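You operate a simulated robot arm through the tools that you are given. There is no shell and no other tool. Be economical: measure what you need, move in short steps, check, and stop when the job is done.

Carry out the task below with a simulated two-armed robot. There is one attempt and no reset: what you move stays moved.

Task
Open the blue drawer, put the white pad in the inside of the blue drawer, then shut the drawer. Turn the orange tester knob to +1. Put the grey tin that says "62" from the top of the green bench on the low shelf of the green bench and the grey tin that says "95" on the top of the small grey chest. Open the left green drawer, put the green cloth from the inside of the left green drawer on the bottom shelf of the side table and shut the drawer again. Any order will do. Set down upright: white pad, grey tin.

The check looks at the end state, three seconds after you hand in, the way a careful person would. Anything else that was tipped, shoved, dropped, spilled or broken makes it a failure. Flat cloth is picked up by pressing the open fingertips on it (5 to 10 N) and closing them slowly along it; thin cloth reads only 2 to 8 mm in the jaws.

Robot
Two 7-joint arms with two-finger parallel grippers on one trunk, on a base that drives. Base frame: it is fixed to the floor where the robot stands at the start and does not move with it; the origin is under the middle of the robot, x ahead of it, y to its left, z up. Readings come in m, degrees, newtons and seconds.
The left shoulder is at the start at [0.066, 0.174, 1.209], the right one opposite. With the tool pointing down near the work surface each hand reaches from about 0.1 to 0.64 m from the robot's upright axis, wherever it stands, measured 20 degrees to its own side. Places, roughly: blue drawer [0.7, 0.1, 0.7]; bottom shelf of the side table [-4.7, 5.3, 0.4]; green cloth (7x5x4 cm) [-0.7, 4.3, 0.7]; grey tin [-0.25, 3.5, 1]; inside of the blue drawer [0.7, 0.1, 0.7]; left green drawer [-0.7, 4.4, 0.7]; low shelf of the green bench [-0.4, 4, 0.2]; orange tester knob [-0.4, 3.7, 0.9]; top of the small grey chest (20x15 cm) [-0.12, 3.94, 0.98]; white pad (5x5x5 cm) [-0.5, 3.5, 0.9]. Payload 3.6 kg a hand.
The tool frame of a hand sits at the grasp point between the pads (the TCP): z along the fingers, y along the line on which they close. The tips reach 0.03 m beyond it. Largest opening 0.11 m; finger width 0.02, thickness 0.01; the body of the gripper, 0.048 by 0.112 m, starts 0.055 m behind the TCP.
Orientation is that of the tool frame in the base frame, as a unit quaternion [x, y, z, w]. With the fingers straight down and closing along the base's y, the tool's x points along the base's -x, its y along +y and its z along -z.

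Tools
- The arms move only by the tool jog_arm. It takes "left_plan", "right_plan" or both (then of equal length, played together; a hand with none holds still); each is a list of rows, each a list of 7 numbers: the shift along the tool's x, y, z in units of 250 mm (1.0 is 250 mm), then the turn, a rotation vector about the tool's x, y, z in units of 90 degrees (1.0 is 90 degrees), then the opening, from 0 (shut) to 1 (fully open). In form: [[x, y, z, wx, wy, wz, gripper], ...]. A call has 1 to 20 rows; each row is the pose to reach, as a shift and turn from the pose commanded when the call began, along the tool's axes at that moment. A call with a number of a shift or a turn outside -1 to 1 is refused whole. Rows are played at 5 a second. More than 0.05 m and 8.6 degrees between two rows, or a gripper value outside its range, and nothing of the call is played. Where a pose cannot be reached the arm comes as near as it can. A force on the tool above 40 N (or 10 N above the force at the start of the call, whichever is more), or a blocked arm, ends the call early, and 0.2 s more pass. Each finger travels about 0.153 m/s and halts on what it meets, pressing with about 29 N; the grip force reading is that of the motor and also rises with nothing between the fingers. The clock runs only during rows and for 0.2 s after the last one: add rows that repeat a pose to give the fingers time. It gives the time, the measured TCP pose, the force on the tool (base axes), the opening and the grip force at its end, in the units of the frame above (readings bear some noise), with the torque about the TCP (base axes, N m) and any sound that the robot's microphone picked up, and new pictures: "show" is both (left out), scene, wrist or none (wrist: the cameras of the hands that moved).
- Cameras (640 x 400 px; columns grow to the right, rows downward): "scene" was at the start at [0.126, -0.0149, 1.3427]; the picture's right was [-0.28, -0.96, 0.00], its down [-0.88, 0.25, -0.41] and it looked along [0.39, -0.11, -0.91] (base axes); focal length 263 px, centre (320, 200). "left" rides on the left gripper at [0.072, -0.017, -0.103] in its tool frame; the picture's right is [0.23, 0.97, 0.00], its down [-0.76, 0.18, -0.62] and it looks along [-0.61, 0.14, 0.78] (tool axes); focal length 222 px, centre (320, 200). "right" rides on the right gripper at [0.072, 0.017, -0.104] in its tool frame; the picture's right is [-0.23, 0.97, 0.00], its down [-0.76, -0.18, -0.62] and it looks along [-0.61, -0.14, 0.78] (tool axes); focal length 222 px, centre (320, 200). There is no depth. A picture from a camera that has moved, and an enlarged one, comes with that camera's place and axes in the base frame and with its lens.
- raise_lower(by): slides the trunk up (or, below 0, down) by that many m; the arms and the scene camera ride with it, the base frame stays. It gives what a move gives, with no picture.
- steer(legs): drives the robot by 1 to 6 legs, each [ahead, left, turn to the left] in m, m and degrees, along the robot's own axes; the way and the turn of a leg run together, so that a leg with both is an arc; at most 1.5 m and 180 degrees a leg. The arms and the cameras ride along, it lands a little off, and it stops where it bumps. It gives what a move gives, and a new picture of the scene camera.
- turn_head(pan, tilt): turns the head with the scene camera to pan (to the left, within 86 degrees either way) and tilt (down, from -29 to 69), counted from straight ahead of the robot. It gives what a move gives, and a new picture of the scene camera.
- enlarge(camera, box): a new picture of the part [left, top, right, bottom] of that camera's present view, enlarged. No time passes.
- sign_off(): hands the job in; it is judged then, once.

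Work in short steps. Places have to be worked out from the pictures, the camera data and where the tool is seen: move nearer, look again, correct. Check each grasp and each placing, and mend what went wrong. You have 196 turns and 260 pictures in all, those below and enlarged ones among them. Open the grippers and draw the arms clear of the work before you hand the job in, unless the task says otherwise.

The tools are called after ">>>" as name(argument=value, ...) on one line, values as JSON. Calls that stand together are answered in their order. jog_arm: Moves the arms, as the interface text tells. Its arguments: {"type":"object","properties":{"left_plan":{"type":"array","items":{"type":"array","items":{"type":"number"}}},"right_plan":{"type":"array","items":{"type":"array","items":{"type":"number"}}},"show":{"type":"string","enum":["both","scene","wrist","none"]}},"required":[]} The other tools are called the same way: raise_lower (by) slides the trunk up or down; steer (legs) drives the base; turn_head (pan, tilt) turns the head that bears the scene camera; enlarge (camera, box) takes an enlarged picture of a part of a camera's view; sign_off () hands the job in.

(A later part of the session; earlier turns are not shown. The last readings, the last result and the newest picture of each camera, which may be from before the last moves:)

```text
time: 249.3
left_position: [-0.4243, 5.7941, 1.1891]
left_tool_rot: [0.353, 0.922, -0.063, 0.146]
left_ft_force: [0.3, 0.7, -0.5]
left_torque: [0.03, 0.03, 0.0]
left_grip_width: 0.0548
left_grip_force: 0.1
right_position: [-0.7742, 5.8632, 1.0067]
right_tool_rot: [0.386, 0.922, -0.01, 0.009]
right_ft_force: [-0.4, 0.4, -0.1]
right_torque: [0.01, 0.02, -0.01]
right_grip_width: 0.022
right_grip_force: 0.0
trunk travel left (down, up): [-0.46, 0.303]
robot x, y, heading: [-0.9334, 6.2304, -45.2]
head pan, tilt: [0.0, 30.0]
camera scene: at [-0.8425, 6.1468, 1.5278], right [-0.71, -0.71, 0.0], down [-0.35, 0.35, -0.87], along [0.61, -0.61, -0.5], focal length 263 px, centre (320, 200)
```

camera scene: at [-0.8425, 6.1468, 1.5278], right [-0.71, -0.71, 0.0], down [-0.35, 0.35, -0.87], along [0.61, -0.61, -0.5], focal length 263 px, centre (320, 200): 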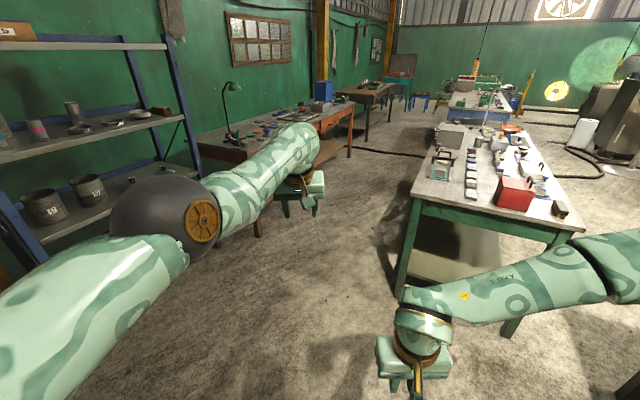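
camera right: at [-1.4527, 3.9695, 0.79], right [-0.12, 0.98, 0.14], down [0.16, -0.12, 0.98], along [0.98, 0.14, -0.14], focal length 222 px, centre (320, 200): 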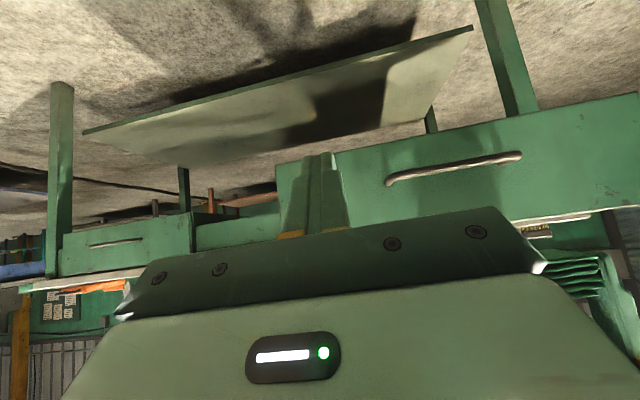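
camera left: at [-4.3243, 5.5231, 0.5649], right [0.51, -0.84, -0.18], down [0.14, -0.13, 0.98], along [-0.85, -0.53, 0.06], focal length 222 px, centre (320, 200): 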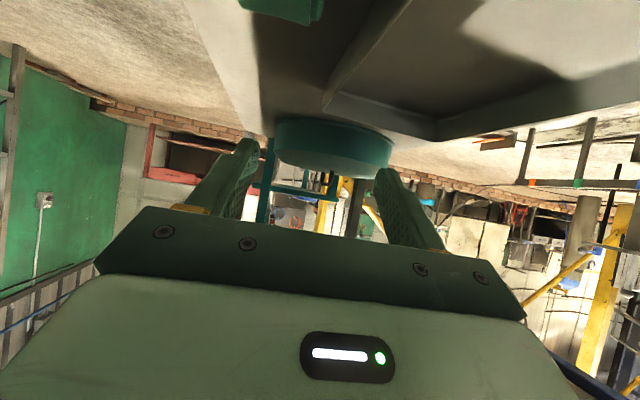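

The aisle behind the bench is clear. I drive into it and turn to face the bench from behind.

>>> steer(legs=[[1.1, 0.22, 0], [0, 0, -26], [1.5, 0, 0], [0, 0, -92]])

>>> turn_head(pan=0, tilt=45)

```text
time: 267.4
left_position: [-0.1355, 3.9328, 1.1904]
left_tool_rot: [0.973, 0.166, -0.158, 0.02]
left_ft_force: [-0.9, 0.1, -0.2]
left_torque: [-0.02, 0.0, -0.01]
left_grip_width: 0.0551
left_grip_force: 0.0
right_position: [0.0914, 4.206, 1.0066]
right_tool_rot: [0.99, 0.139, -0.013, -0.004]
right_ft_force: [0.3, -0.9, -1.1]
right_torque: [0.0, -0.02, 0.0]
right_grip_width: 0.022
right_grip_force: 0.0
trunk travel left (down, up): [-0.46, 0.303]
robot x, y, heading: [0.4907, 4.1651, -163.8]
head pan, tilt: [0.0, 30.0]
camera scene: at [0.3717, 4.1324, 1.5278], right [-0.28, 0.96, 0.0], down [0.48, 0.14, -0.87], along [-0.83, -0.24, -0.5], focal length 263 px, centre (320, 200)
```

scene: 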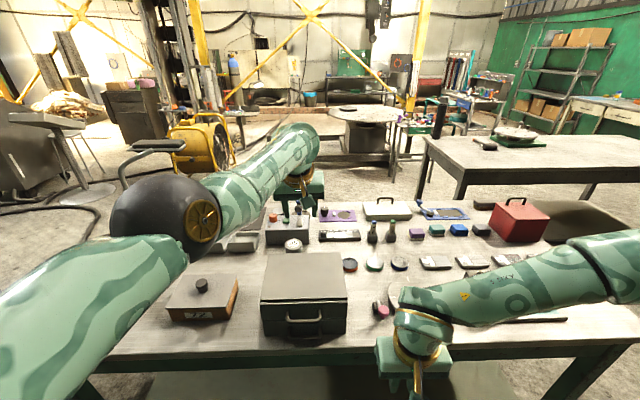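

```text
time: 268.1
left_position: [-0.1367, 3.9335, 1.19]
left_tool_rot: [0.973, 0.166, -0.157, 0.02]
left_ft_force: [-0.3, 0.3, 0.0]
left_torque: [0.02, 0.03, 0.03]
left_grip_width: 0.0548
left_grip_force: 0.0
right_position: [0.0927, 4.207, 1.0076]
right_tool_rot: [0.99, 0.14, -0.013, -0.002]
right_ft_force: [-0.3, 0.0, -0.2]
right_torque: [0.01, 0.0, -0.02]
right_grip_width: 0.0223
right_grip_force: 0.0
trunk travel left (down, up): [-0.46, 0.303]
robot x, y, heading: [0.4895, 4.1629, -163.8]
head pan, tilt: [0.0, 45.0]
camera scene: at [0.3805, 4.1348, 1.5052], right [-0.28, 0.96, 0.0], down [0.68, 0.2, -0.71], along [-0.68, -0.2, -0.71], focal length 263 px, centre (320, 200)
```

scene: 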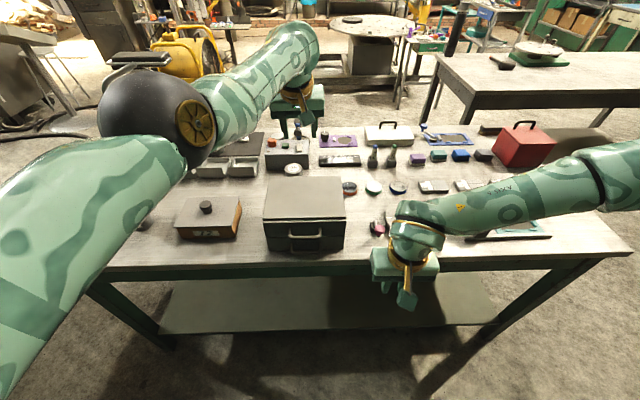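

Excellent view: chest straight ahead, tin 95 just beyond it, and the low shelf reaches the back edge. I zoom to locate the tins.

>>> enlarge(camera="scene", box=[240, 120, 380, 220])

```text
4.00 times, centred on (310, 170) of scene
camera zoom: at [0.3805, 4.1348, 1.5052], right [-0.28, 0.96, 0.0], down [0.68, 0.2, -0.71], along [-0.68, -0.2, -0.71], focal length 1050 px, centre (360, 320)
```

zoom: 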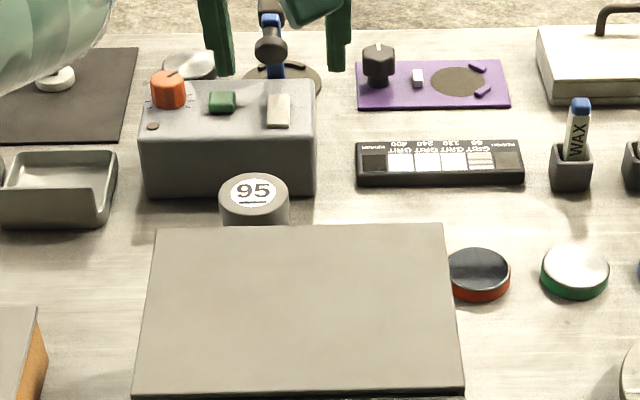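

Tin 95's top is at about (-.268,3.85,.955), 6 cm clear of chest and tester. I straighten the left hand, raise the right hand, and move 0.2 m closer.

>>> jog_arm(left_plan=[[0.05, 0, 0, 0, 0.05, 0, 0.6], [0.1, 0, 0, 0, 0.1, 0, 0.7], [0.15, 0, 0, 0, 0.15, 0, 0.8], [0.2, 0, 0, 0, 0.2, 0, 0.85], [0.2, 0, 0, 0, 0.2, 0, 0.85]], right_plan=[[0, 0, -0.15, 0, 0, 0, 0.2], [0, 0, -0.3, 0, 0, 0, 0.2], [0, 0, -0.45, 0, 0, 0, 0.2], [0, 0, -0.6, 0, 0, 0, 0.2], [0, 0, -0.6, 0, 0, 0, 0.2]], show="none")

>>> steer(legs=[[0.2, 0, 1]])

>>> jog_arm(left_plan=[[0, 0, 0, 0, 0, 0, 0.85]], show="wrist")

```text
time: 269.3
left_position: [-0.0833, 3.9371, 1.1737]
left_tool_rot: [0.986, 0.168, -0.003, -0.005]
left_ft_force: [0.1, -0.2, 1.4]
left_torque: [0.0, 0.01, 0.02]
left_grip_width: 0.0935
left_grip_force: 0.0
left hand out of reach, approached as far as the arm can: row 2, 3, 4, 5
right_position: [0.0978, 4.2082, 1.1575]
right_tool_rot: [0.99, 0.139, -0.012, -0.004]
right_ft_force: [0.1, 0.3, -1.0]
right_torque: [0.02, -0.06, 0.0]
right_grip_width: 0.0221
right_grip_force: 0.1
trunk travel left (down, up): [-0.46, 0.303]
robot x, y, heading: [0.4878, 4.1636, -163.8]
head pan, tilt: [0.0, 45.0]
```

```text
time: 270.9
left_position: [-0.2736, 3.8711, 1.1731]
left_tool_rot: [0.985, 0.175, -0.003, -0.005]
left_ft_force: [-0.2, -0.1, -0.6]
left_torque: [0.0, -0.05, -0.01]
left_grip_width: 0.0934
left_grip_force: 0.1
right_position: [-0.0955, 4.1437, 1.1559]
right_tool_rot: [0.989, 0.147, -0.012, -0.003]
right_ft_force: [0.3, -0.1, 0.3]
right_torque: [0.0, -0.03, 0.0]
right_grip_width: 0.0219
right_grip_force: 0.1
trunk travel left (down, up): [-0.46, 0.303]
robot x, y, heading: [0.2933, 4.1045, -162.8]
head pan, tilt: [0.0, 45.0]
camera scene: at [0.1869, 4.0753, 1.5051], right [-0.29, 0.96, 0.0], down [0.68, 0.21, -0.71], along [-0.68, -0.21, -0.71], focal length 263 px, centre (320, 200)
```

scene: 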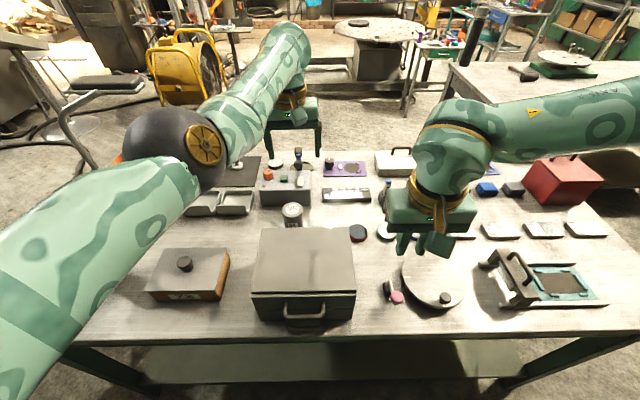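

```text
time: 271.3
left_position: [-0.2704, 3.8722, 1.1743]
left_tool_rot: [0.985, 0.175, -0.004, -0.006]
left_ft_force: [0.3, -0.1, -0.3]
left_torque: [-0.01, -0.02, 0.0]
left_grip_width: 0.0933
left_grip_force: 0.0
right_position: [-0.094, 4.144, 1.1571]
right_tool_rot: [0.989, 0.148, -0.013, -0.004]
right_ft_force: [0.5, 0.4, 0.6]
right_torque: [0.03, 0.01, 0.04]
right_grip_width: 0.0219
right_grip_force: 0.1
trunk travel left (down, up): [-0.46, 0.303]
robot x, y, heading: [0.2929, 4.1053, -162.6]
head pan, tilt: [0.0, 45.0]
camera left: at [-0.2088, 3.9115, 1.2783], right [0.55, -0.84, -0.01], down [-0.65, -0.43, 0.63], along [-0.53, -0.33, -0.78], focal length 222 px, centre (320, 200)
```

left: 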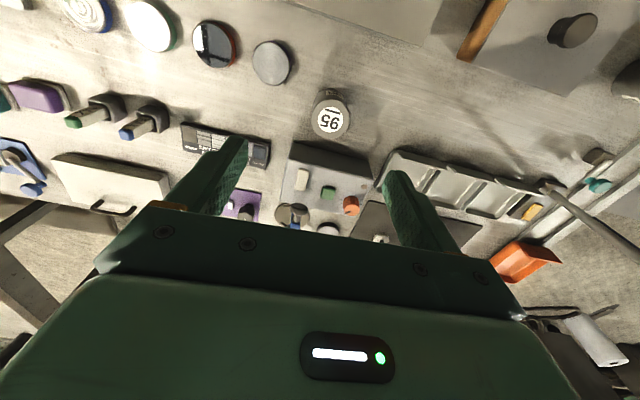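

Tin 95 at (-.29,3.844). I move over it and descend to look.

>>> jog_arm(left_plan=[[-0.06, 0.04, 0.12, 0, 0, 0, 0.85], [-0.114, 0.078, 0.28, 0, 0, 0, 0.85], [-0.114, 0.078, 0.44, 0, 0, 0, 0.85], [-0.114, 0.078, 0.6, 0, 0, 0, 0.85], [-0.114, 0.078, 0.7, 0, 0, 0, 0.85]], show="wrist")

```text
time: 272.5
left_position: [-0.257, 3.8282, 1.022]
left_tool_rot: [0.985, 0.174, -0.004, -0.005]
left_ft_force: [-0.6, -0.5, 0.0]
left_torque: [0.0, 0.01, -0.02]
left_grip_width: 0.0933
left_grip_force: 0.1
left hand out of reach, approached as far as the arm can: row 1, 2, 3, 4, 5
right_position: [-0.0965, 4.1429, 1.1568]
right_tool_rot: [0.989, 0.147, -0.013, -0.003]
right_ft_force: [0.0, -0.3, -0.2]
right_torque: [0.01, -0.01, 0.02]
right_grip_width: 0.022
right_grip_force: 0.1
trunk travel left (down, up): [-0.46, 0.303]
robot x, y, heading: [0.295, 4.1053, -163.0]
head pan, tilt: [0.0, 45.0]
camera left: at [-0.194, 3.8678, 1.1268], right [0.55, -0.84, -0.01], down [-0.65, -0.44, 0.63], along [-0.53, -0.33, -0.78], focal length 222 px, centre (320, 200)
```

left: 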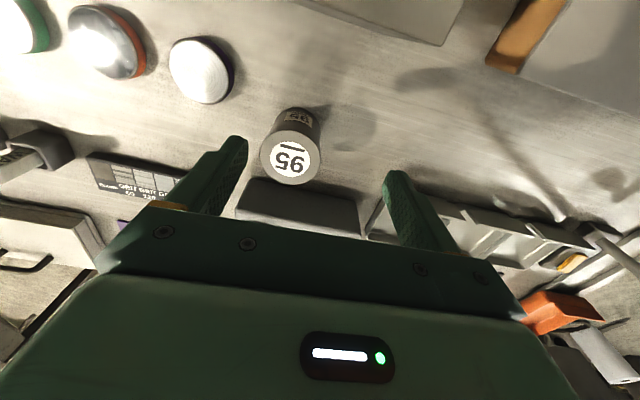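

The arm ran out of reach by 3 cm; I drive 5 cm closer and re-read.

>>> steer(legs=[[0.05, -0.015, 0]])

>>> jog_arm(left_plan=[[0, 0, 0.02, 0, 0, 0, 0.85]], show="wrist")

```text
time: 273.5
left_position: [-0.31, 3.8264, 1.0226]
left_tool_rot: [0.985, 0.173, -0.005, -0.006]
left_ft_force: [0.8, -0.4, -0.2]
left_torque: [0.01, 0.03, 0.0]
left_grip_width: 0.0935
left_grip_force: 0.1
right_position: [-0.1476, 4.1431, 1.1562]
right_tool_rot: [0.989, 0.145, -0.012, -0.005]
right_ft_force: [-0.2, 0.2, 0.4]
right_torque: [0.01, -0.03, 0.02]
right_grip_width: 0.0219
right_grip_force: 0.1
trunk travel left (down, up): [-0.46, 0.303]
robot x, y, heading: [0.2405, 4.1026, -162.9]
head pan, tilt: [0.0, 45.0]
camera scene: at [0.1362, 4.0732, 1.5052], right [-0.29, 0.96, 0.0], down [0.68, 0.21, -0.71], along [-0.68, -0.2, -0.71], focal length 263 px, centre (320, 200)
```

scene: 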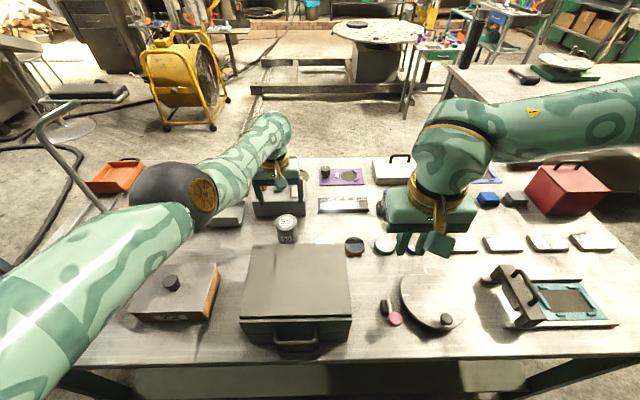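

```text
time: 273.9
left_position: [-0.306, 3.8296, 1.0201]
left_tool_rot: [0.985, 0.174, -0.005, -0.005]
left_ft_force: [0.4, 0.3, 0.7]
left_torque: [0.01, 0.01, -0.03]
left_grip_width: 0.0934
left_grip_force: 0.1
right_position: [-0.1462, 4.1442, 1.1569]
right_tool_rot: [0.989, 0.145, -0.012, -0.004]
right_ft_force: [0.3, 0.3, -0.9]
right_torque: [-0.03, 0.05, 0.0]
right_grip_width: 0.022
right_grip_force: 0.1
trunk travel left (down, up): [-0.46, 0.303]
robot x, y, heading: [0.2439, 4.107, -163.2]
head pan, tilt: [0.0, 45.0]
camera left: at [-0.244, 3.8683, 1.124], right [0.55, -0.84, -0.01], down [-0.65, -0.43, 0.63], along [-0.53, -0.33, -0.78], focal length 222 px, centre (320, 200)
```

left: 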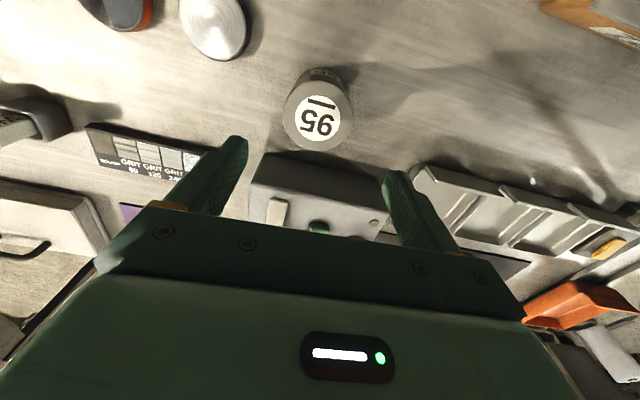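

Tin is nearly centred; small 1.2 cm correction, then descend over it.

>>> jog_arm(left_plan=[[0.05, -0.01, 0.02, 0, 0, 0, 0.85], [0.05, -0.01, 0.14, 0, 0, 0, 0.85], [0.05, -0.01, 0.26, 0, 0, 0, 0.85], [0.05, -0.01, 0.38, 0, 0, 0, 0.85], [0.05, -0.01, 0.38, 0, 0, 0, 0.85]], show="wrist")

```text
time: 274.8
left_position: [-0.2904, 3.8242, 0.9522]
left_tool_rot: [0.985, 0.174, -0.012, -0.008]
left_ft_force: [0.1, -0.6, -0.4]
left_torque: [-0.05, 0.03, 0.02]
left_grip_width: 0.0936
left_grip_force: 0.0
left hand out of reach, approached as far as the arm can: row 1, 3, 4
right_position: [-0.1474, 4.1425, 1.1577]
right_tool_rot: [0.989, 0.146, -0.012, -0.003]
right_ft_force: [-0.6, -0.2, -0.2]
right_torque: [0.02, 0.01, 0.01]
right_grip_width: 0.0221
right_grip_force: 0.0
trunk travel left (down, up): [-0.46, 0.303]
robot x, y, heading: [0.2407, 4.1064, -163.3]
head pan, tilt: [0.0, 45.0]
stopped in row 4 (left hand): the force on the tool passed its limit at 60 N (the readings are from after the stop); the commanded pose is now the measured one
camera left: at [-0.2256, 3.8626, 1.0544], right [0.55, -0.84, -0.02], down [-0.64, -0.44, 0.63], along [-0.54, -0.33, -0.77], focal length 222 px, centre (320, 200)
```

left: 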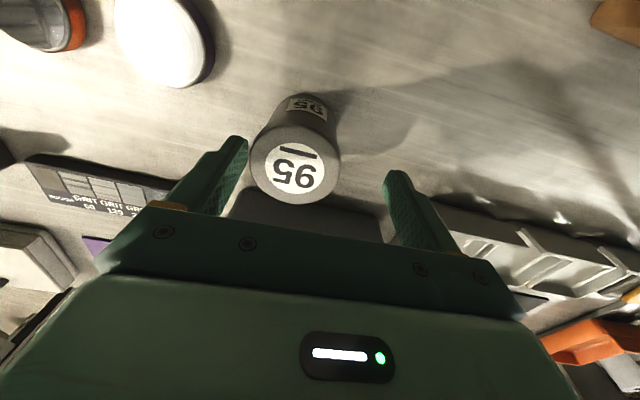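

Contact while descending — the fingers are about 1 cm too far toward the tester and off sideways. I rise 3 cm, correct (+0.9 cm back, 1.7 cm sideways) and look.

>>> jog_arm(left_plan=[[0, 0, -0.06, 0, 0, 0, 0.85], [0, 0, -0.13, 0, 0, 0, 0.85], [0.04, -0.07, -0.13, 0, 0, 0, 0.85], [0.04, -0.07, -0.13, 0, 0, 0, 0.85]], show="wrist")

```text
time: 275.8
left_position: [-0.299, 3.842, 0.9806]
left_tool_rot: [0.985, 0.174, -0.012, -0.009]
left_ft_force: [-0.7, -0.9, -0.5]
left_torque: [0.03, -0.02, 0.02]
left_grip_width: 0.0934
left_grip_force: 0.0
left hand out of reach, approached as far as the arm can: row 1, 2, 3, 4
right_position: [-0.149, 4.1416, 1.1575]
right_tool_rot: [0.989, 0.146, -0.013, -0.004]
right_ft_force: [0.5, -1.1, -0.7]
right_torque: [-0.03, -0.04, 0.02]
right_grip_width: 0.0222
right_grip_force: 0.0
trunk travel left (down, up): [-0.46, 0.303]
robot x, y, heading: [0.2386, 4.1032, -163.2]
head pan, tilt: [0.0, 45.0]
camera left: at [-0.2358, 3.8817, 1.083], right [0.55, -0.84, -0.02], down [-0.64, -0.44, 0.63], along [-0.54, -0.33, -0.77], focal length 222 px, centre (320, 200)
```

left: 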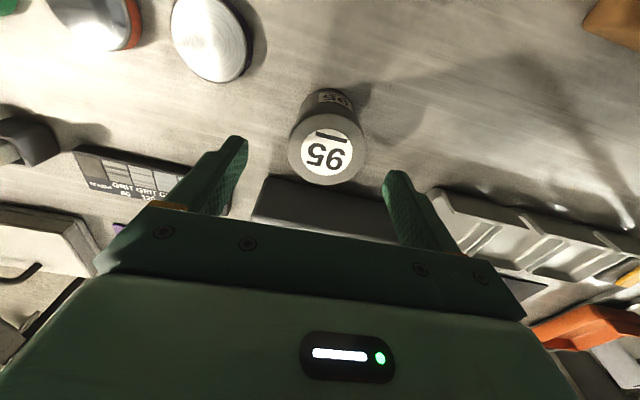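

Tin is 1.5 cm toward me from the hand centre; correct that and descend.

>>> jog_arm(left_plan=[[0.06, 0.012, 0, 0, 0, 0, 0.85], [0.06, 0.012, 0.06, 0, 0, 0, 0.85], [0.06, 0.012, 0.12, 0, 0, 0, 0.85]], show="wrist")

```text
time: 276.6
left_position: [-0.2888, 3.8463, 0.9475]
left_tool_rot: [0.985, 0.173, -0.011, -0.008]
left_ft_force: [0.3, 0.4, 0.3]
left_torque: [-0.02, 0.02, 0.0]
left_grip_width: 0.0935
left_grip_force: 0.0
left hand out of reach, approached as far as the arm can: row 1, 2, 3
right_position: [-0.1487, 4.1434, 1.1561]
right_tool_rot: [0.99, 0.144, -0.012, -0.003]
right_ft_force: [-0.1, -0.1, 0.2]
right_torque: [0.0, -0.02, 0.03]
right_grip_width: 0.022
right_grip_force: 0.0
trunk travel left (down, up): [-0.46, 0.303]
robot x, y, heading: [0.2421, 4.1039, -162.9]
head pan, tilt: [0.0, 45.0]
camera left: at [-0.2251, 3.8847, 1.0508], right [0.55, -0.84, -0.02], down [-0.64, -0.43, 0.63], along [-0.54, -0.33, -0.77], focal length 222 px, centre (320, 200)
```

left: 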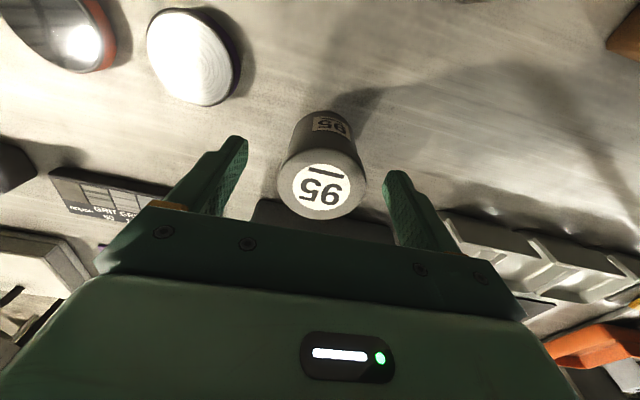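

Tin is centred between the fingers, with ~3.5 cm overlap. I close.

>>> jog_arm(left_plan=[[0, 0, 0.02, 0, 0, 0, 0.75], [0, 0, 0.03, 0, 0, 0, 0.6], [0, 0, 0.03, 0, 0, 0, 0.45], [0, 0, 0.03, 0, 0, 0, 0.4], [0, 0, 0.03, 0, 0, 0, 0.4]], show="wrist")

```text
time: 277.8
left_position: [-0.2886, 3.8451, 0.9406]
left_tool_rot: [0.985, 0.174, -0.013, -0.008]
left_ft_force: [-1.0, -1.2, 3.7]
left_torque: [-0.21, 0.06, -0.06]
left_grip_width: 0.0564
left_grip_force: 28.4
right_position: [-0.1479, 4.1423, 1.1567]
right_tool_rot: [0.989, 0.145, -0.014, -0.003]
right_ft_force: [0.0, -0.4, -0.9]
right_torque: [-0.05, 0.0, -0.02]
right_grip_width: 0.022
right_grip_force: 0.1
trunk travel left (down, up): [-0.46, 0.303]
robot x, y, heading: [0.2437, 4.1017, -162.9]
head pan, tilt: [0.0, 45.0]
camera left: at [-0.2242, 3.8843, 1.0439], right [0.55, -0.84, -0.02], down [-0.64, -0.44, 0.64], along [-0.54, -0.33, -0.77], focal length 222 px, centre (320, 200)
```

left: 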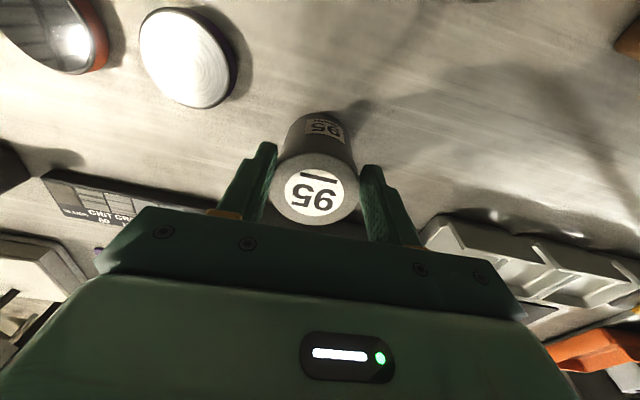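

Gripped (56 mm). I lift 15 cm.

>>> jog_arm(left_plan=[[0, 0, -0.1, 0, 0, 0, 0.4], [0, 0, -0.22, 0, 0, 0, 0.4], [0, 0, -0.36, 0, 0, 0, 0.4], [0, 0, -0.5, 0, 0, 0, 0.4], [0, 0, -0.62, 0, 0, 0, 0.4], [0, 0, -0.62, 0, 0, 0, 0.4]], show="both")

```text
time: 279.2
left_position: [-0.3236, 3.8425, 1.0906]
left_tool_rot: [0.985, 0.173, -0.012, -0.009]
left_ft_force: [-0.3, -0.3, -2.9]
left_torque: [-0.02, -0.05, 0.02]
left_grip_width: 0.0562
left_grip_force: 29.7
left hand out of reach, approached as far as the arm can: row 1, 2, 3, 4, 5, 6
right_position: [-0.1491, 4.1436, 1.1572]
right_tool_rot: [0.989, 0.145, -0.012, -0.004]
right_ft_force: [-0.7, -0.8, 0.3]
right_torque: [0.02, 0.01, -0.01]
right_grip_width: 0.022
right_grip_force: 0.1
trunk travel left (down, up): [-0.46, 0.303]
robot x, y, heading: [0.2438, 4.1082, -163.3]
head pan, tilt: [0.0, 45.0]
camera scene: at [0.1349, 4.0739, 1.5051], right [-0.29, 0.96, 0.0], down [0.68, 0.21, -0.71], along [-0.68, -0.21, -0.71], focal length 263 px, centre (320, 200)
camera left: at [-0.2591, 3.8817, 1.194], right [0.55, -0.84, -0.02], down [-0.64, -0.44, 0.63], along [-0.54, -0.33, -0.77], focal length 222 px, centre (320, 200)
```

scene: 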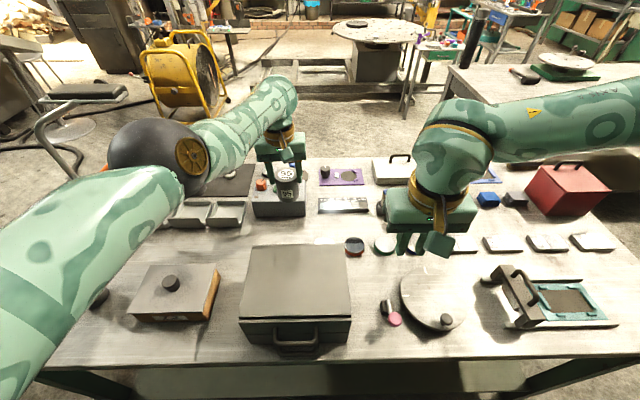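
left: 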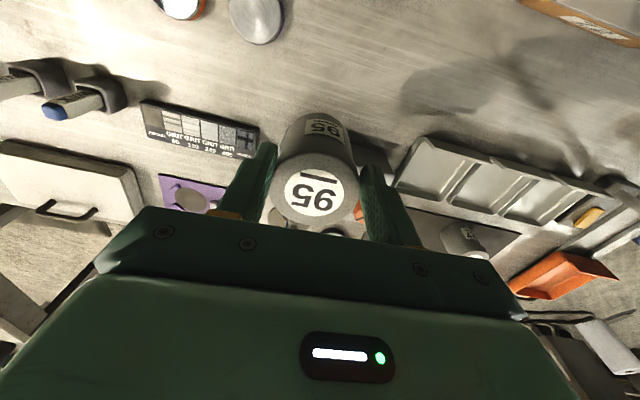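

Tin lifted, bottom ≈1.03 — above the chest top. I move it over the chest by driving back 22 cm, 4 cm right.

>>> steer(legs=[[-0.22, -0.037, 0]])

>>> jog_arm(left_plan=[[0, 0, 0, 0, 0, 0, 0.4]], show="wrist")

```text
time: 280.9
left_position: [-0.1229, 3.9421, 1.0911]
left_tool_rot: [0.985, 0.174, -0.011, -0.009]
left_ft_force: [0.6, 0.1, -2.4]
left_torque: [0.01, -0.07, 0.01]
left_grip_width: 0.0562
left_grip_force: 29.5
right_position: [0.0519, 4.2417, 1.1567]
right_tool_rot: [0.989, 0.145, -0.013, -0.004]
right_ft_force: [0.5, 0.4, 0.1]
right_torque: [0.01, 0.03, -0.01]
right_grip_width: 0.0222
right_grip_force: 0.1
trunk travel left (down, up): [-0.46, 0.303]
robot x, y, heading: [0.4445, 4.2053, -163.3]
head pan, tilt: [0.0, 45.0]
camera scene: at [0.3359, 4.1733, 1.5052], right [-0.29, 0.96, 0.0], down [0.68, 0.21, -0.71], along [-0.68, -0.21, -0.71], focal length 263 px, centre (320, 200)
```

scene: 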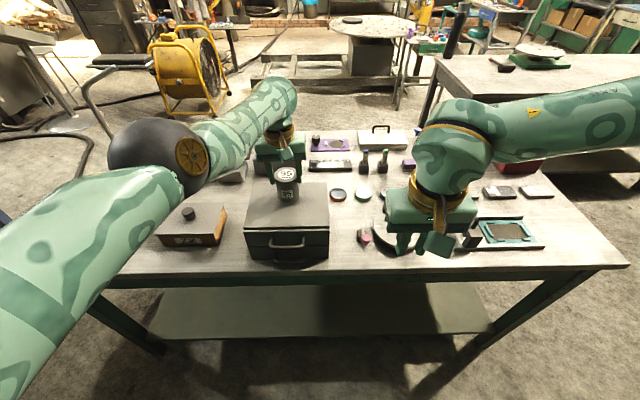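

```text
time: 281.3
left_position: [-0.1241, 3.9422, 1.0901]
left_tool_rot: [0.985, 0.173, -0.01, -0.008]
left_ft_force: [-0.3, 0.0, -3.2]
left_torque: [0.02, -0.03, 0.02]
left_grip_width: 0.0566
left_grip_force: 28.7
right_position: [0.0494, 4.2411, 1.156]
right_tool_rot: [0.99, 0.144, -0.013, -0.003]
right_ft_force: [0.4, 0.0, 0.6]
right_torque: [0.01, 0.0, 0.0]
right_grip_width: 0.022
right_grip_force: 0.0
trunk travel left (down, up): [-0.46, 0.303]
robot x, y, heading: [0.4437, 4.2035, -163.2]
head pan, tilt: [0.0, 45.0]
camera left: at [-0.0594, 3.9804, 1.1931], right [0.55, -0.84, -0.02], down [-0.64, -0.44, 0.63], along [-0.54, -0.33, -0.77], focal length 222 px, centre (320, 200)
```

left: 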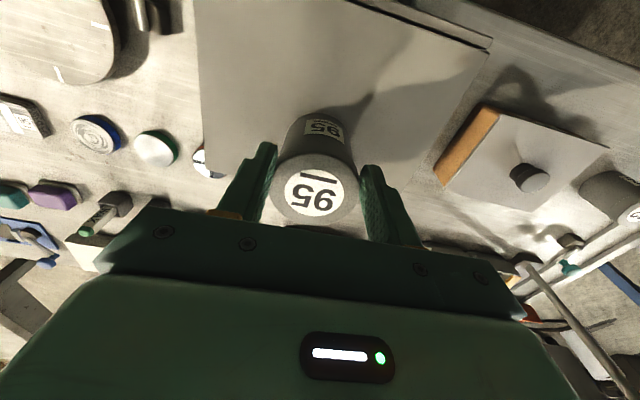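

Tin is centred over the chest. I lower in small steps until contact.

>>> jog_arm(left_plan=[[0, 0, 0.06, 0, 0, 0, 0.4], [0, 0, 0.12, 0, 0, 0, 0.4], [0, 0, 0.16, 0, 0, 0, 0.4], [0, 0, 0.18, 0, 0, 0, 0.4]], show="both")

```text
time: 282.0
left_position: [-0.1228, 3.9415, 1.0672]
left_tool_rot: [0.985, 0.173, -0.017, -0.009]
left_ft_force: [8.3, 3.3, 22.9]
left_torque: [-0.2, -0.85, 0.22]
left_grip_width: 0.0537
left_grip_force: 29.0
left hand out of reach, approached as far as the arm can: row 3
right_position: [0.0537, 4.2427, 1.1572]
right_tool_rot: [0.989, 0.144, -0.013, -0.004]
right_ft_force: [-0.4, -0.1, -0.3]
right_torque: [0.0, 0.0, -0.02]
right_grip_width: 0.022
right_grip_force: 0.1
trunk travel left (down, up): [-0.46, 0.303]
robot x, y, heading: [0.4452, 4.2012, -162.9]
head pan, tilt: [0.0, 45.0]
stopped in row 3 (left hand): the force on the tool passed its limit at 45 N (the readings are from after the stop); the commanded pose is now the measured one
camera scene: at [0.3375, 4.1738, 1.5054], right [-0.29, 0.96, 0.0], down [0.68, 0.21, -0.71], along [-0.68, -0.21, -0.71], focal length 263 px, centre (320, 200)
camera left: at [-0.0567, 3.9805, 1.169], right [0.55, -0.84, -0.03], down [-0.63, -0.43, 0.64], along [-0.55, -0.33, -0.76], focal length 222 px, centre (320, 200)
```

scene: 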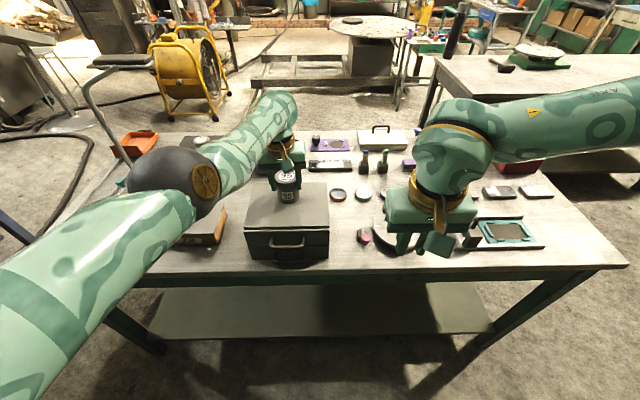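
left: 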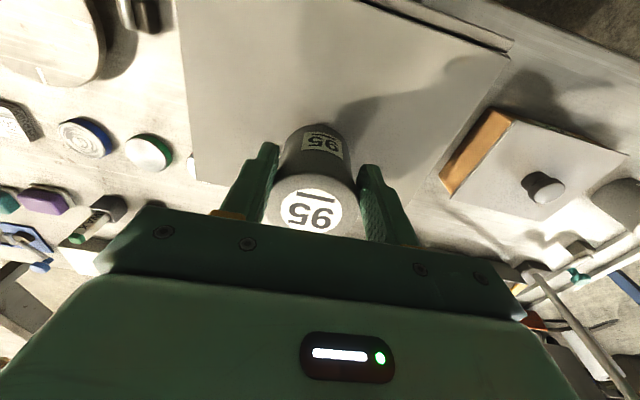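

Contact: the tin is standing on the chest (top ≈1.0 m). I ease 2 mm and open slowly, then rise.

>>> jog_arm(left_plan=[[0, 0, -0.006, 0, 0, 0, 0.47], [0, 0, -0.006, 0, 0, 0, 0.52], [0, 0, -0.006, 0, 0, 0, 0.6], [0, 0, -0.006, 0, 0, 0, 0.75], [0, 0, -0.006, 0, 0, 0, 0.85]], show="wrist")

```text
time: 283.2
left_position: [-0.1219, 3.9406, 1.0646]
left_tool_rot: [0.985, 0.173, -0.015, -0.009]
left_ft_force: [-0.2, 2.0, 0.1]
left_torque: [-0.01, -0.01, -0.02]
left_grip_width: 0.0937
left_grip_force: 0.0
right_position: [0.0525, 4.2417, 1.1561]
right_tool_rot: [0.989, 0.145, -0.012, -0.003]
right_ft_force: [-0.7, 0.8, 0.1]
right_torque: [-0.02, 0.04, -0.01]
right_grip_width: 0.0218
right_grip_force: 0.0
trunk travel left (down, up): [-0.46, 0.303]
robot x, y, heading: [0.4429, 4.2025, -163.2]
head pan, tilt: [0.0, 45.0]
camera left: at [-0.0576, 3.9799, 1.1669], right [0.55, -0.84, -0.03], down [-0.63, -0.44, 0.64], along [-0.55, -0.33, -0.77], focal length 222 px, centre (320, 200)
```

left: 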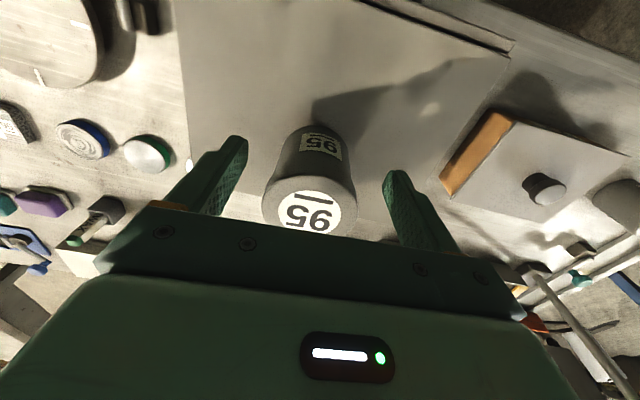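

Tin stands free. I raise the trunk 12 cm to lift the hand straight off.

>>> raise_lower(by=0.12)

>>> steer(legs=[[-0.15, 0, 0]])

>>> turn_head(pan=15, tilt=45)

```text
time: 284.7
left_position: [-0.1192, 3.941, 1.2031]
left_tool_rot: [0.984, 0.174, -0.031, -0.007]
left_ft_force: [-0.6, 0.4, -0.3]
left_torque: [-0.01, 0.01, -0.02]
left_grip_width: 0.0932
left_grip_force: 0.0
right_position: [0.0513, 4.2428, 1.2759]
right_tool_rot: [0.99, 0.144, -0.012, -0.002]
right_ft_force: [0.1, 0.4, 0.1]
right_torque: [0.01, 0.03, -0.01]
right_grip_width: 0.0219
right_grip_force: 0.0
trunk travel left (down, up): [-0.58, 0.183]
robot x, y, heading: [0.4397, 4.2034, -163.3]
head pan, tilt: [0.0, 45.0]
```

```text
time: 286.1
left_position: [0.0235, 3.9856, 1.2023]
left_tool_rot: [0.984, 0.174, -0.031, -0.008]
left_ft_force: [0.7, -0.8, -0.6]
left_torque: [-0.01, -0.01, -0.01]
left_grip_width: 0.0936
left_grip_force: 0.1
right_position: [0.1948, 4.2856, 1.2761]
right_tool_rot: [0.989, 0.144, -0.012, -0.004]
right_ft_force: [-0.6, 0.2, -0.5]
right_torque: [-0.02, 0.0, 0.0]
right_grip_width: 0.0222
right_grip_force: 0.0
trunk travel left (down, up): [-0.58, 0.183]
robot x, y, heading: [0.5864, 4.2444, -163.3]
head pan, tilt: [0.0, 45.0]
camera scene: at [0.4933, 4.221, 1.6257], right [-0.29, 0.96, 0.0], down [0.68, 0.2, -0.71], along [-0.68, -0.2, -0.71], focal length 263 px, centre (320, 200)
```

scene: 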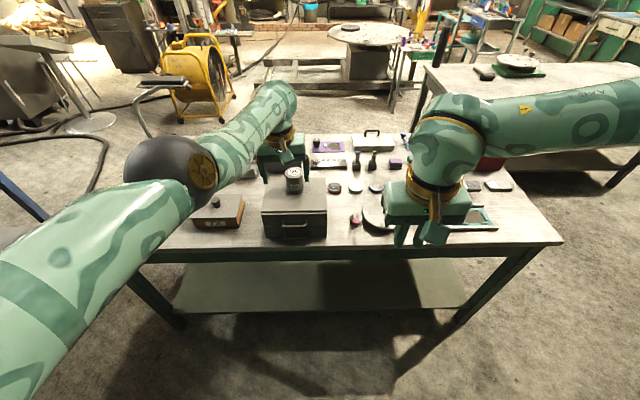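

```text
time: 286.9
left_position: [0.0248, 3.9859, 1.2036]
left_tool_rot: [0.984, 0.173, -0.03, -0.008]
left_ft_force: [0.1, -0.2, -0.6]
left_torque: [0.01, 0.02, 0.01]
left_grip_width: 0.0933
left_grip_force: 0.0
right_position: [0.1964, 4.2866, 1.2766]
right_tool_rot: [0.989, 0.144, -0.012, -0.002]
right_ft_force: [0.5, 0.1, -0.2]
right_torque: [0.01, 0.03, -0.01]
right_grip_width: 0.022
right_grip_force: 0.1
trunk travel left (down, up): [-0.58, 0.183]
robot x, y, heading: [0.5894, 4.247, -163.3]
head pan, tilt: [15.0, 45.0]
camera scene: at [0.504, 4.2023, 1.6258], right [-0.53, 0.85, 0.0], down [0.6, 0.37, -0.71], along [-0.6, -0.37, -0.71], focal length 263 px, centre (320, 200)
```

scene: 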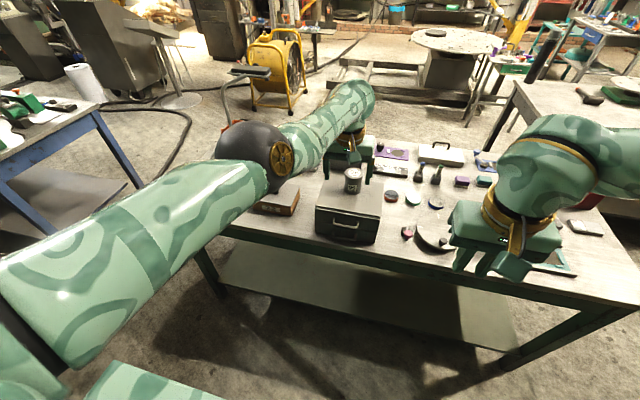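

Tin 95 stands upright on the chest. Next tin 62 at the other end: I slide 0.5 m left to look at it and the lamp.

>>> steer(legs=[[0, 0.5, 0]])

>>> enlarge(camera="scene", box=[220, 100, 460, 250])

```text
time: 289.8
left_position: [0.1681, 3.5094, 1.2031]
left_tool_rot: [0.984, 0.173, -0.031, -0.008]
left_ft_force: [0.5, -0.2, 0.1]
left_torque: [0.0, 0.02, 0.01]
left_grip_width: 0.0935
left_grip_force: 0.0
right_position: [0.3407, 3.8101, 1.2755]
right_tool_rot: [0.989, 0.144, -0.013, -0.004]
right_ft_force: [-0.6, -0.5, -0.3]
right_torque: [-0.03, -0.01, -0.03]
right_grip_width: 0.022
right_grip_force: 0.1
trunk travel left (down, up): [-0.58, 0.183]
robot x, y, heading: [0.7311, 3.7682, -163.4]
head pan, tilt: [15.0, 45.0]
camera scene: at [0.6475, 3.7254, 1.6258], right [-0.53, 0.85, 0.0], down [0.6, 0.37, -0.71], along [-0.6, -0.37, -0.71], focal length 263 px, centre (320, 200)
```

scene: 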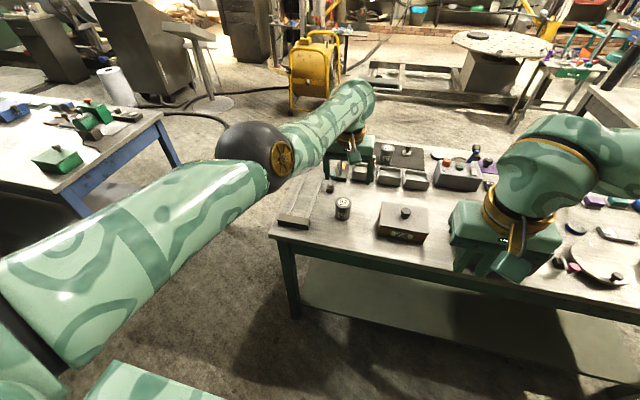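

```text
2.67 times, centred on (340, 175) of scene
camera zoom: at [0.6475, 3.7254, 1.6258], right [-0.53, 0.85, 0.0], down [0.6, 0.37, -0.71], along [-0.6, -0.37, -0.71], focal length 700 px, centre (267, 267)
```

zoom: 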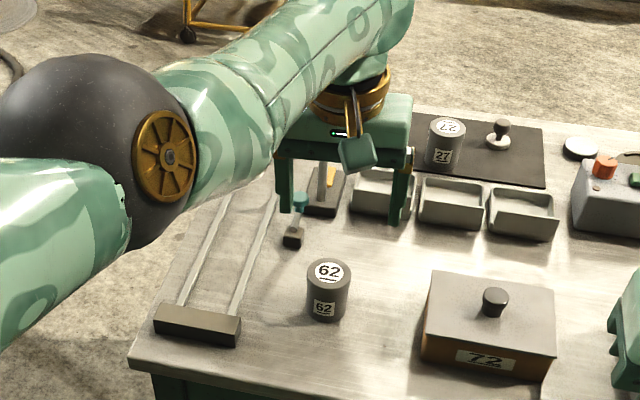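

Tin 62 at ≈(.044,3.451), only 8 cm from the back edge; the lamp is well beyond. I lower the trunk 12 cm and drive closer.

>>> raise_lower(by=-0.12)

>>> steer(legs=[[0.15, 0.02, 0]])

>>> jog_arm(left_plan=[[0, 0, 0, 0, 0.02, 0, 0.85]], show="wrist")

```text
time: 291.3
left_position: [0.1654, 3.5082, 1.0691]
left_tool_rot: [0.985, 0.173, -0.019, -0.008]
left_ft_force: [0.6, -0.7, -0.3]
left_torque: [0.0, 0.02, 0.01]
left_grip_width: 0.0937
left_grip_force: 0.1
right_position: [0.3403, 3.8099, 1.1571]
right_tool_rot: [0.99, 0.144, -0.013, -0.004]
right_ft_force: [-0.2, 0.6, -0.1]
right_torque: [0.0, -0.04, -0.04]
right_grip_width: 0.0218
right_grip_force: 0.0
trunk travel left (down, up): [-0.46, 0.303]
robot x, y, heading: [0.7317, 3.77, -163.6]
head pan, tilt: [15.0, 45.0]
```

```text
time: 292.7
left_position: [0.0278, 3.4463, 1.069]
left_tool_rot: [0.985, 0.174, -0.017, -0.008]
left_ft_force: [0.0, -0.1, 0.4]
left_torque: [0.0, 0.02, 0.0]
left_grip_width: 0.0935
left_grip_force: 0.1
right_position: [0.2018, 3.7465, 1.1575]
right_tool_rot: [0.989, 0.145, -0.012, -0.003]
right_ft_force: [-0.2, 0.1, -0.2]
right_torque: [0.03, -0.04, -0.01]
right_grip_width: 0.0219
right_grip_force: 0.1
trunk travel left (down, up): [-0.46, 0.303]
robot x, y, heading: [0.5923, 3.707, -163.1]
head pan, tilt: [15.0, 45.0]
camera scene: at [0.4945, 3.658, 1.5051], right [-0.53, 0.85, 0.0], down [0.6, 0.37, -0.71], along [-0.6, -0.37, -0.71], focal length 263 px, centre (320, 200)
```

scene: 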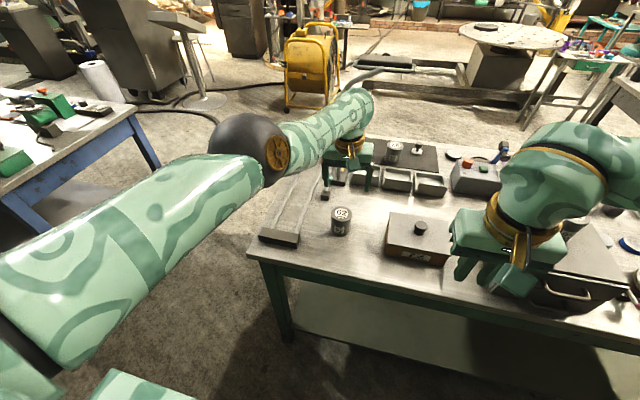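

```text
time: 293.1
left_position: [0.0334, 3.442, 1.0699]
left_tool_rot: [0.985, 0.174, -0.003, -0.012]
left_ft_force: [-0.7, 0.3, 0.5]
left_torque: [-0.03, 0.02, -0.03]
left_grip_width: 0.0937
left_grip_force: 0.1
left hand out of reach, approached as far as the arm can: row 1
right_position: [0.2027, 3.7478, 1.1564]
right_tool_rot: [0.989, 0.145, -0.014, -0.004]
right_ft_force: [0.7, -0.1, 0.4]
right_torque: [0.0, 0.02, -0.02]
right_grip_width: 0.0219
right_grip_force: 0.2
trunk travel left (down, up): [-0.46, 0.303]
robot x, y, heading: [0.5896, 3.7058, -163.3]
head pan, tilt: [15.0, 45.0]
camera left: at [0.0971, 3.4813, 1.1743], right [0.55, -0.84, -0.02], down [-0.65, -0.44, 0.62], along [-0.53, -0.32, -0.78], focal length 222 px, centre (320, 200)
```

left: 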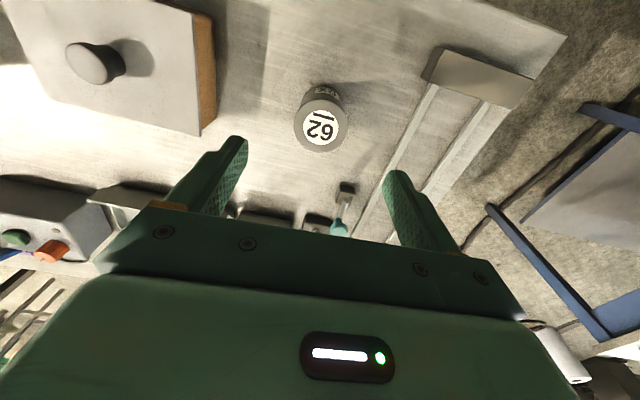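

The hand is centred above tin 62. I lower with the trunk by 0.11 m and check.

>>> raise_lower(by=-0.1)

>>> jog_arm(left_plan=[[0, 0, 0, 0, 0, 0, 0.85]], show="wrist")

```text
time: 294.4
left_position: [0.0282, 3.4421, 0.9394]
left_tool_rot: [0.985, 0.173, 0.023, -0.014]
left_ft_force: [0.7, -0.4, 0.3]
left_torque: [0.04, 0.03, 0.02]
left_grip_width: 0.0934
left_grip_force: 0.1
right_position: [0.2032, 3.7468, 1.0577]
right_tool_rot: [0.989, 0.144, -0.013, -0.003]
right_ft_force: [-0.1, -0.4, -1.0]
right_torque: [0.0, 0.0, 0.02]
right_grip_width: 0.0217
right_grip_force: 0.2
trunk travel left (down, up): [-0.36, 0.403]
robot x, y, heading: [0.5945, 3.7051, -163.4]
head pan, tilt: [15.0, 45.0]
```

```text
time: 294.8
left_position: [0.0292, 3.4425, 0.9385]
left_tool_rot: [0.985, 0.173, 0.024, -0.014]
left_ft_force: [0.3, 0.3, -0.5]
left_torque: [0.03, -0.01, 0.01]
left_grip_width: 0.0935
left_grip_force: 0.0
right_position: [0.2032, 3.7469, 1.0569]
right_tool_rot: [0.99, 0.144, -0.013, -0.003]
right_ft_force: [-0.6, 0.3, 0.0]
right_torque: [0.03, 0.0, 0.01]
right_grip_width: 0.022
right_grip_force: 0.0
trunk travel left (down, up): [-0.36, 0.403]
robot x, y, heading: [0.5951, 3.7092, -163.4]
head pan, tilt: [15.0, 45.0]
camera left: at [0.0863, 3.4783, 1.0477], right [0.55, -0.84, -0.01], down [-0.68, -0.45, 0.58], along [-0.49, -0.31, -0.82], focal length 222 px, centre (320, 200)
```

left: 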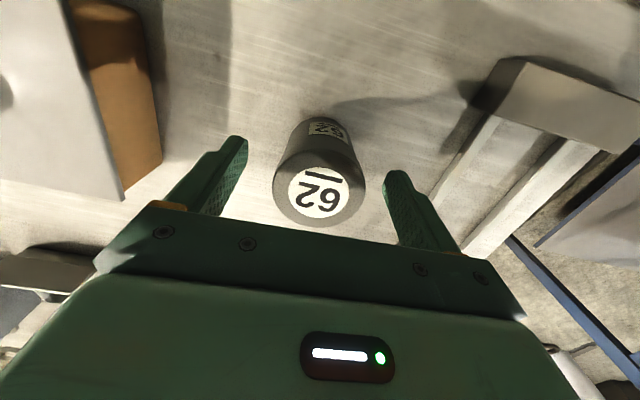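

Tin 62 is between the fingers. I correct the 3° tilt and close.

>>> jog_arm(left_plan=[[0, 0, 0, -0.012, -0.033, 0, 0.85], [0, 0, 0, -0.012, -0.033, 0, 0.7], [0, 0, 0, -0.012, -0.033, 0, 0.55], [0, 0, 0, -0.012, -0.033, 0, 0.4], [0, 0, 0, -0.012, -0.033, 0, 0.4]], show="wrist")

```text
time: 296.0
left_position: [0.0214, 3.4413, 0.938]
left_tool_rot: [0.985, 0.173, 0.001, -0.001]
left_ft_force: [-0.3, -0.7, 0.2]
left_torque: [-0.16, 0.01, 0.03]
left_grip_width: 0.0593
left_grip_force: 28.6
left hand out of reach, approached as far as the arm can: row 1, 2, 3, 4, 5
right_position: [0.2041, 3.7472, 1.0564]
right_tool_rot: [0.99, 0.144, -0.013, -0.003]
right_ft_force: [0.1, 0.1, 0.6]
right_torque: [0.01, -0.02, 0.0]
right_grip_width: 0.0221
right_grip_force: 0.0
trunk travel left (down, up): [-0.36, 0.403]
robot x, y, heading: [0.5956, 3.7079, -162.8]
head pan, tilt: [15.0, 45.0]
camera left: at [0.0829, 3.4817, 1.0422], right [0.55, -0.84, 0.0], down [-0.66, -0.43, 0.62], along [-0.52, -0.34, -0.78], focal length 222 px, centre (320, 200)
```

left: 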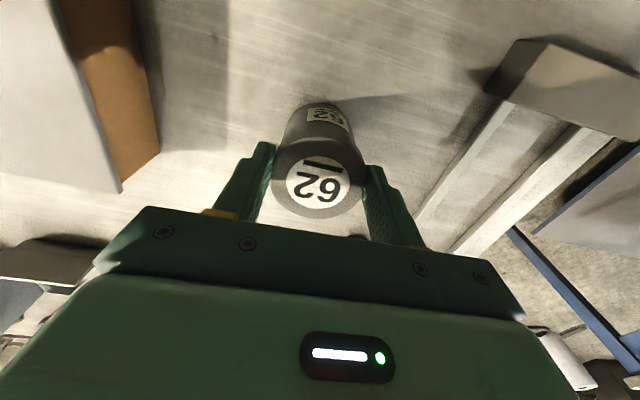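

Gripped (59 mm). I lift with the trunk, back out, and shift right for the shelf placement.

>>> raise_lower(by=0.08)

>>> steer(legs=[[-0.4, 0, 0], [0, -0.25, 0]])

>>> raise_lower(by=-0.4)

>>> turn_head(pan=5, tilt=45)

```text
time: 297.2
left_position: [0.0234, 3.4413, 1.0397]
left_tool_rot: [0.985, 0.173, -0.019, 0.001]
left_ft_force: [0.6, 0.1, -3.1]
left_torque: [0.0, 0.0, 0.0]
left_grip_width: 0.0591
left_grip_force: 29.5
right_position: [0.2017, 3.7465, 1.1371]
right_tool_rot: [0.99, 0.144, -0.013, -0.004]
right_ft_force: [-1.0, -0.2, 0.3]
right_torque: [-0.02, 0.0, 0.03]
right_grip_width: 0.0218
right_grip_force: 0.0
trunk travel left (down, up): [-0.44, 0.323]
robot x, y, heading: [0.593, 3.7059, -163.5]
head pan, tilt: [15.0, 45.0]
```

```text
time: 301.1
left_position: [0.3353, 3.801, 1.0409]
left_tool_rot: [0.985, 0.17, -0.019, 0.002]
left_ft_force: [-0.8, -0.8, -2.8]
left_torque: [0.01, -0.06, -0.01]
left_grip_width: 0.0589
left_grip_force: 29.1
right_position: [0.5157, 4.1063, 1.137]
right_tool_rot: [0.99, 0.141, -0.012, -0.003]
right_ft_force: [-0.1, 0.0, -0.2]
right_torque: [-0.01, -0.02, -0.01]
right_grip_width: 0.0221
right_grip_force: 0.0
trunk travel left (down, up): [-0.44, 0.323]
robot x, y, heading: [0.902, 4.0599, -163.7]
head pan, tilt: [15.0, 45.0]
camera scene: at [0.8037, 4.0133, 1.485], right [-0.52, 0.85, 0.0], down [0.6, 0.37, -0.71], along [-0.6, -0.37, -0.71], focal length 263 px, centre (320, 200)
```

scene: 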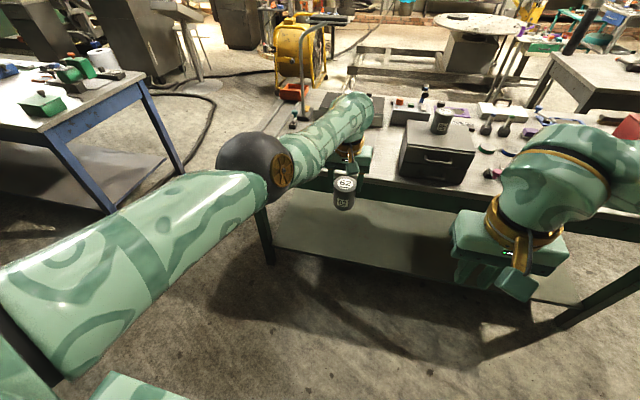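

```text
time: 304.9
left_position: [0.3587, 3.8072, 0.4185]
left_tool_rot: [0.968, 0.167, 0.188, -0.022]
left_ft_force: [-0.1, -0.9, -2.5]
left_torque: [-0.04, 0.06, -0.01]
left_grip_width: 0.0591
left_grip_force: 29.1
right_position: [0.4965, 4.0998, 0.6989]
right_tool_rot: [0.988, 0.141, 0.066, -0.015]
right_ft_force: [-0.2, -0.8, -0.6]
right_torque: [0.0, 0.01, 0.0]
right_grip_width: 0.022
right_grip_force: 0.0
trunk travel left (down, up): [-0.04, 0.723]
robot x, y, heading: [0.9064, 4.0658, -163.7]
head pan, tilt: [15.0, 45.0]
```

```text
time: 305.6
left_position: [0.3592, 3.8079, 0.4184]
left_tool_rot: [0.967, 0.168, 0.189, -0.023]
left_ft_force: [-0.6, -0.8, -2.4]
left_torque: [0.02, 0.04, 0.02]
left_grip_width: 0.0591
left_grip_force: 29.3
right_position: [0.4981, 4.1001, 0.698]
right_tool_rot: [0.988, 0.14, 0.067, -0.016]
right_ft_force: [0.6, -0.3, 0.2]
right_torque: [0.0, 0.01, -0.03]
right_grip_width: 0.022
right_grip_force: 0.1
trunk travel left (down, up): [-0.04, 0.723]
robot x, y, heading: [0.9051, 4.0616, -163.6]
head pan, tilt: [5.0, 45.0]
camera scene: at [0.6161, 3.9716, 1.0689], right [-0.37, 0.93, 0.0], down [0.66, 0.26, -0.71], along [-0.66, -0.26, -0.71], focal length 263 px, centre (320, 200)
```

scene: 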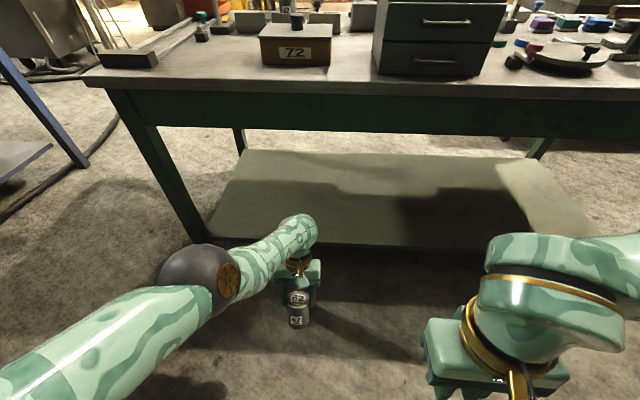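

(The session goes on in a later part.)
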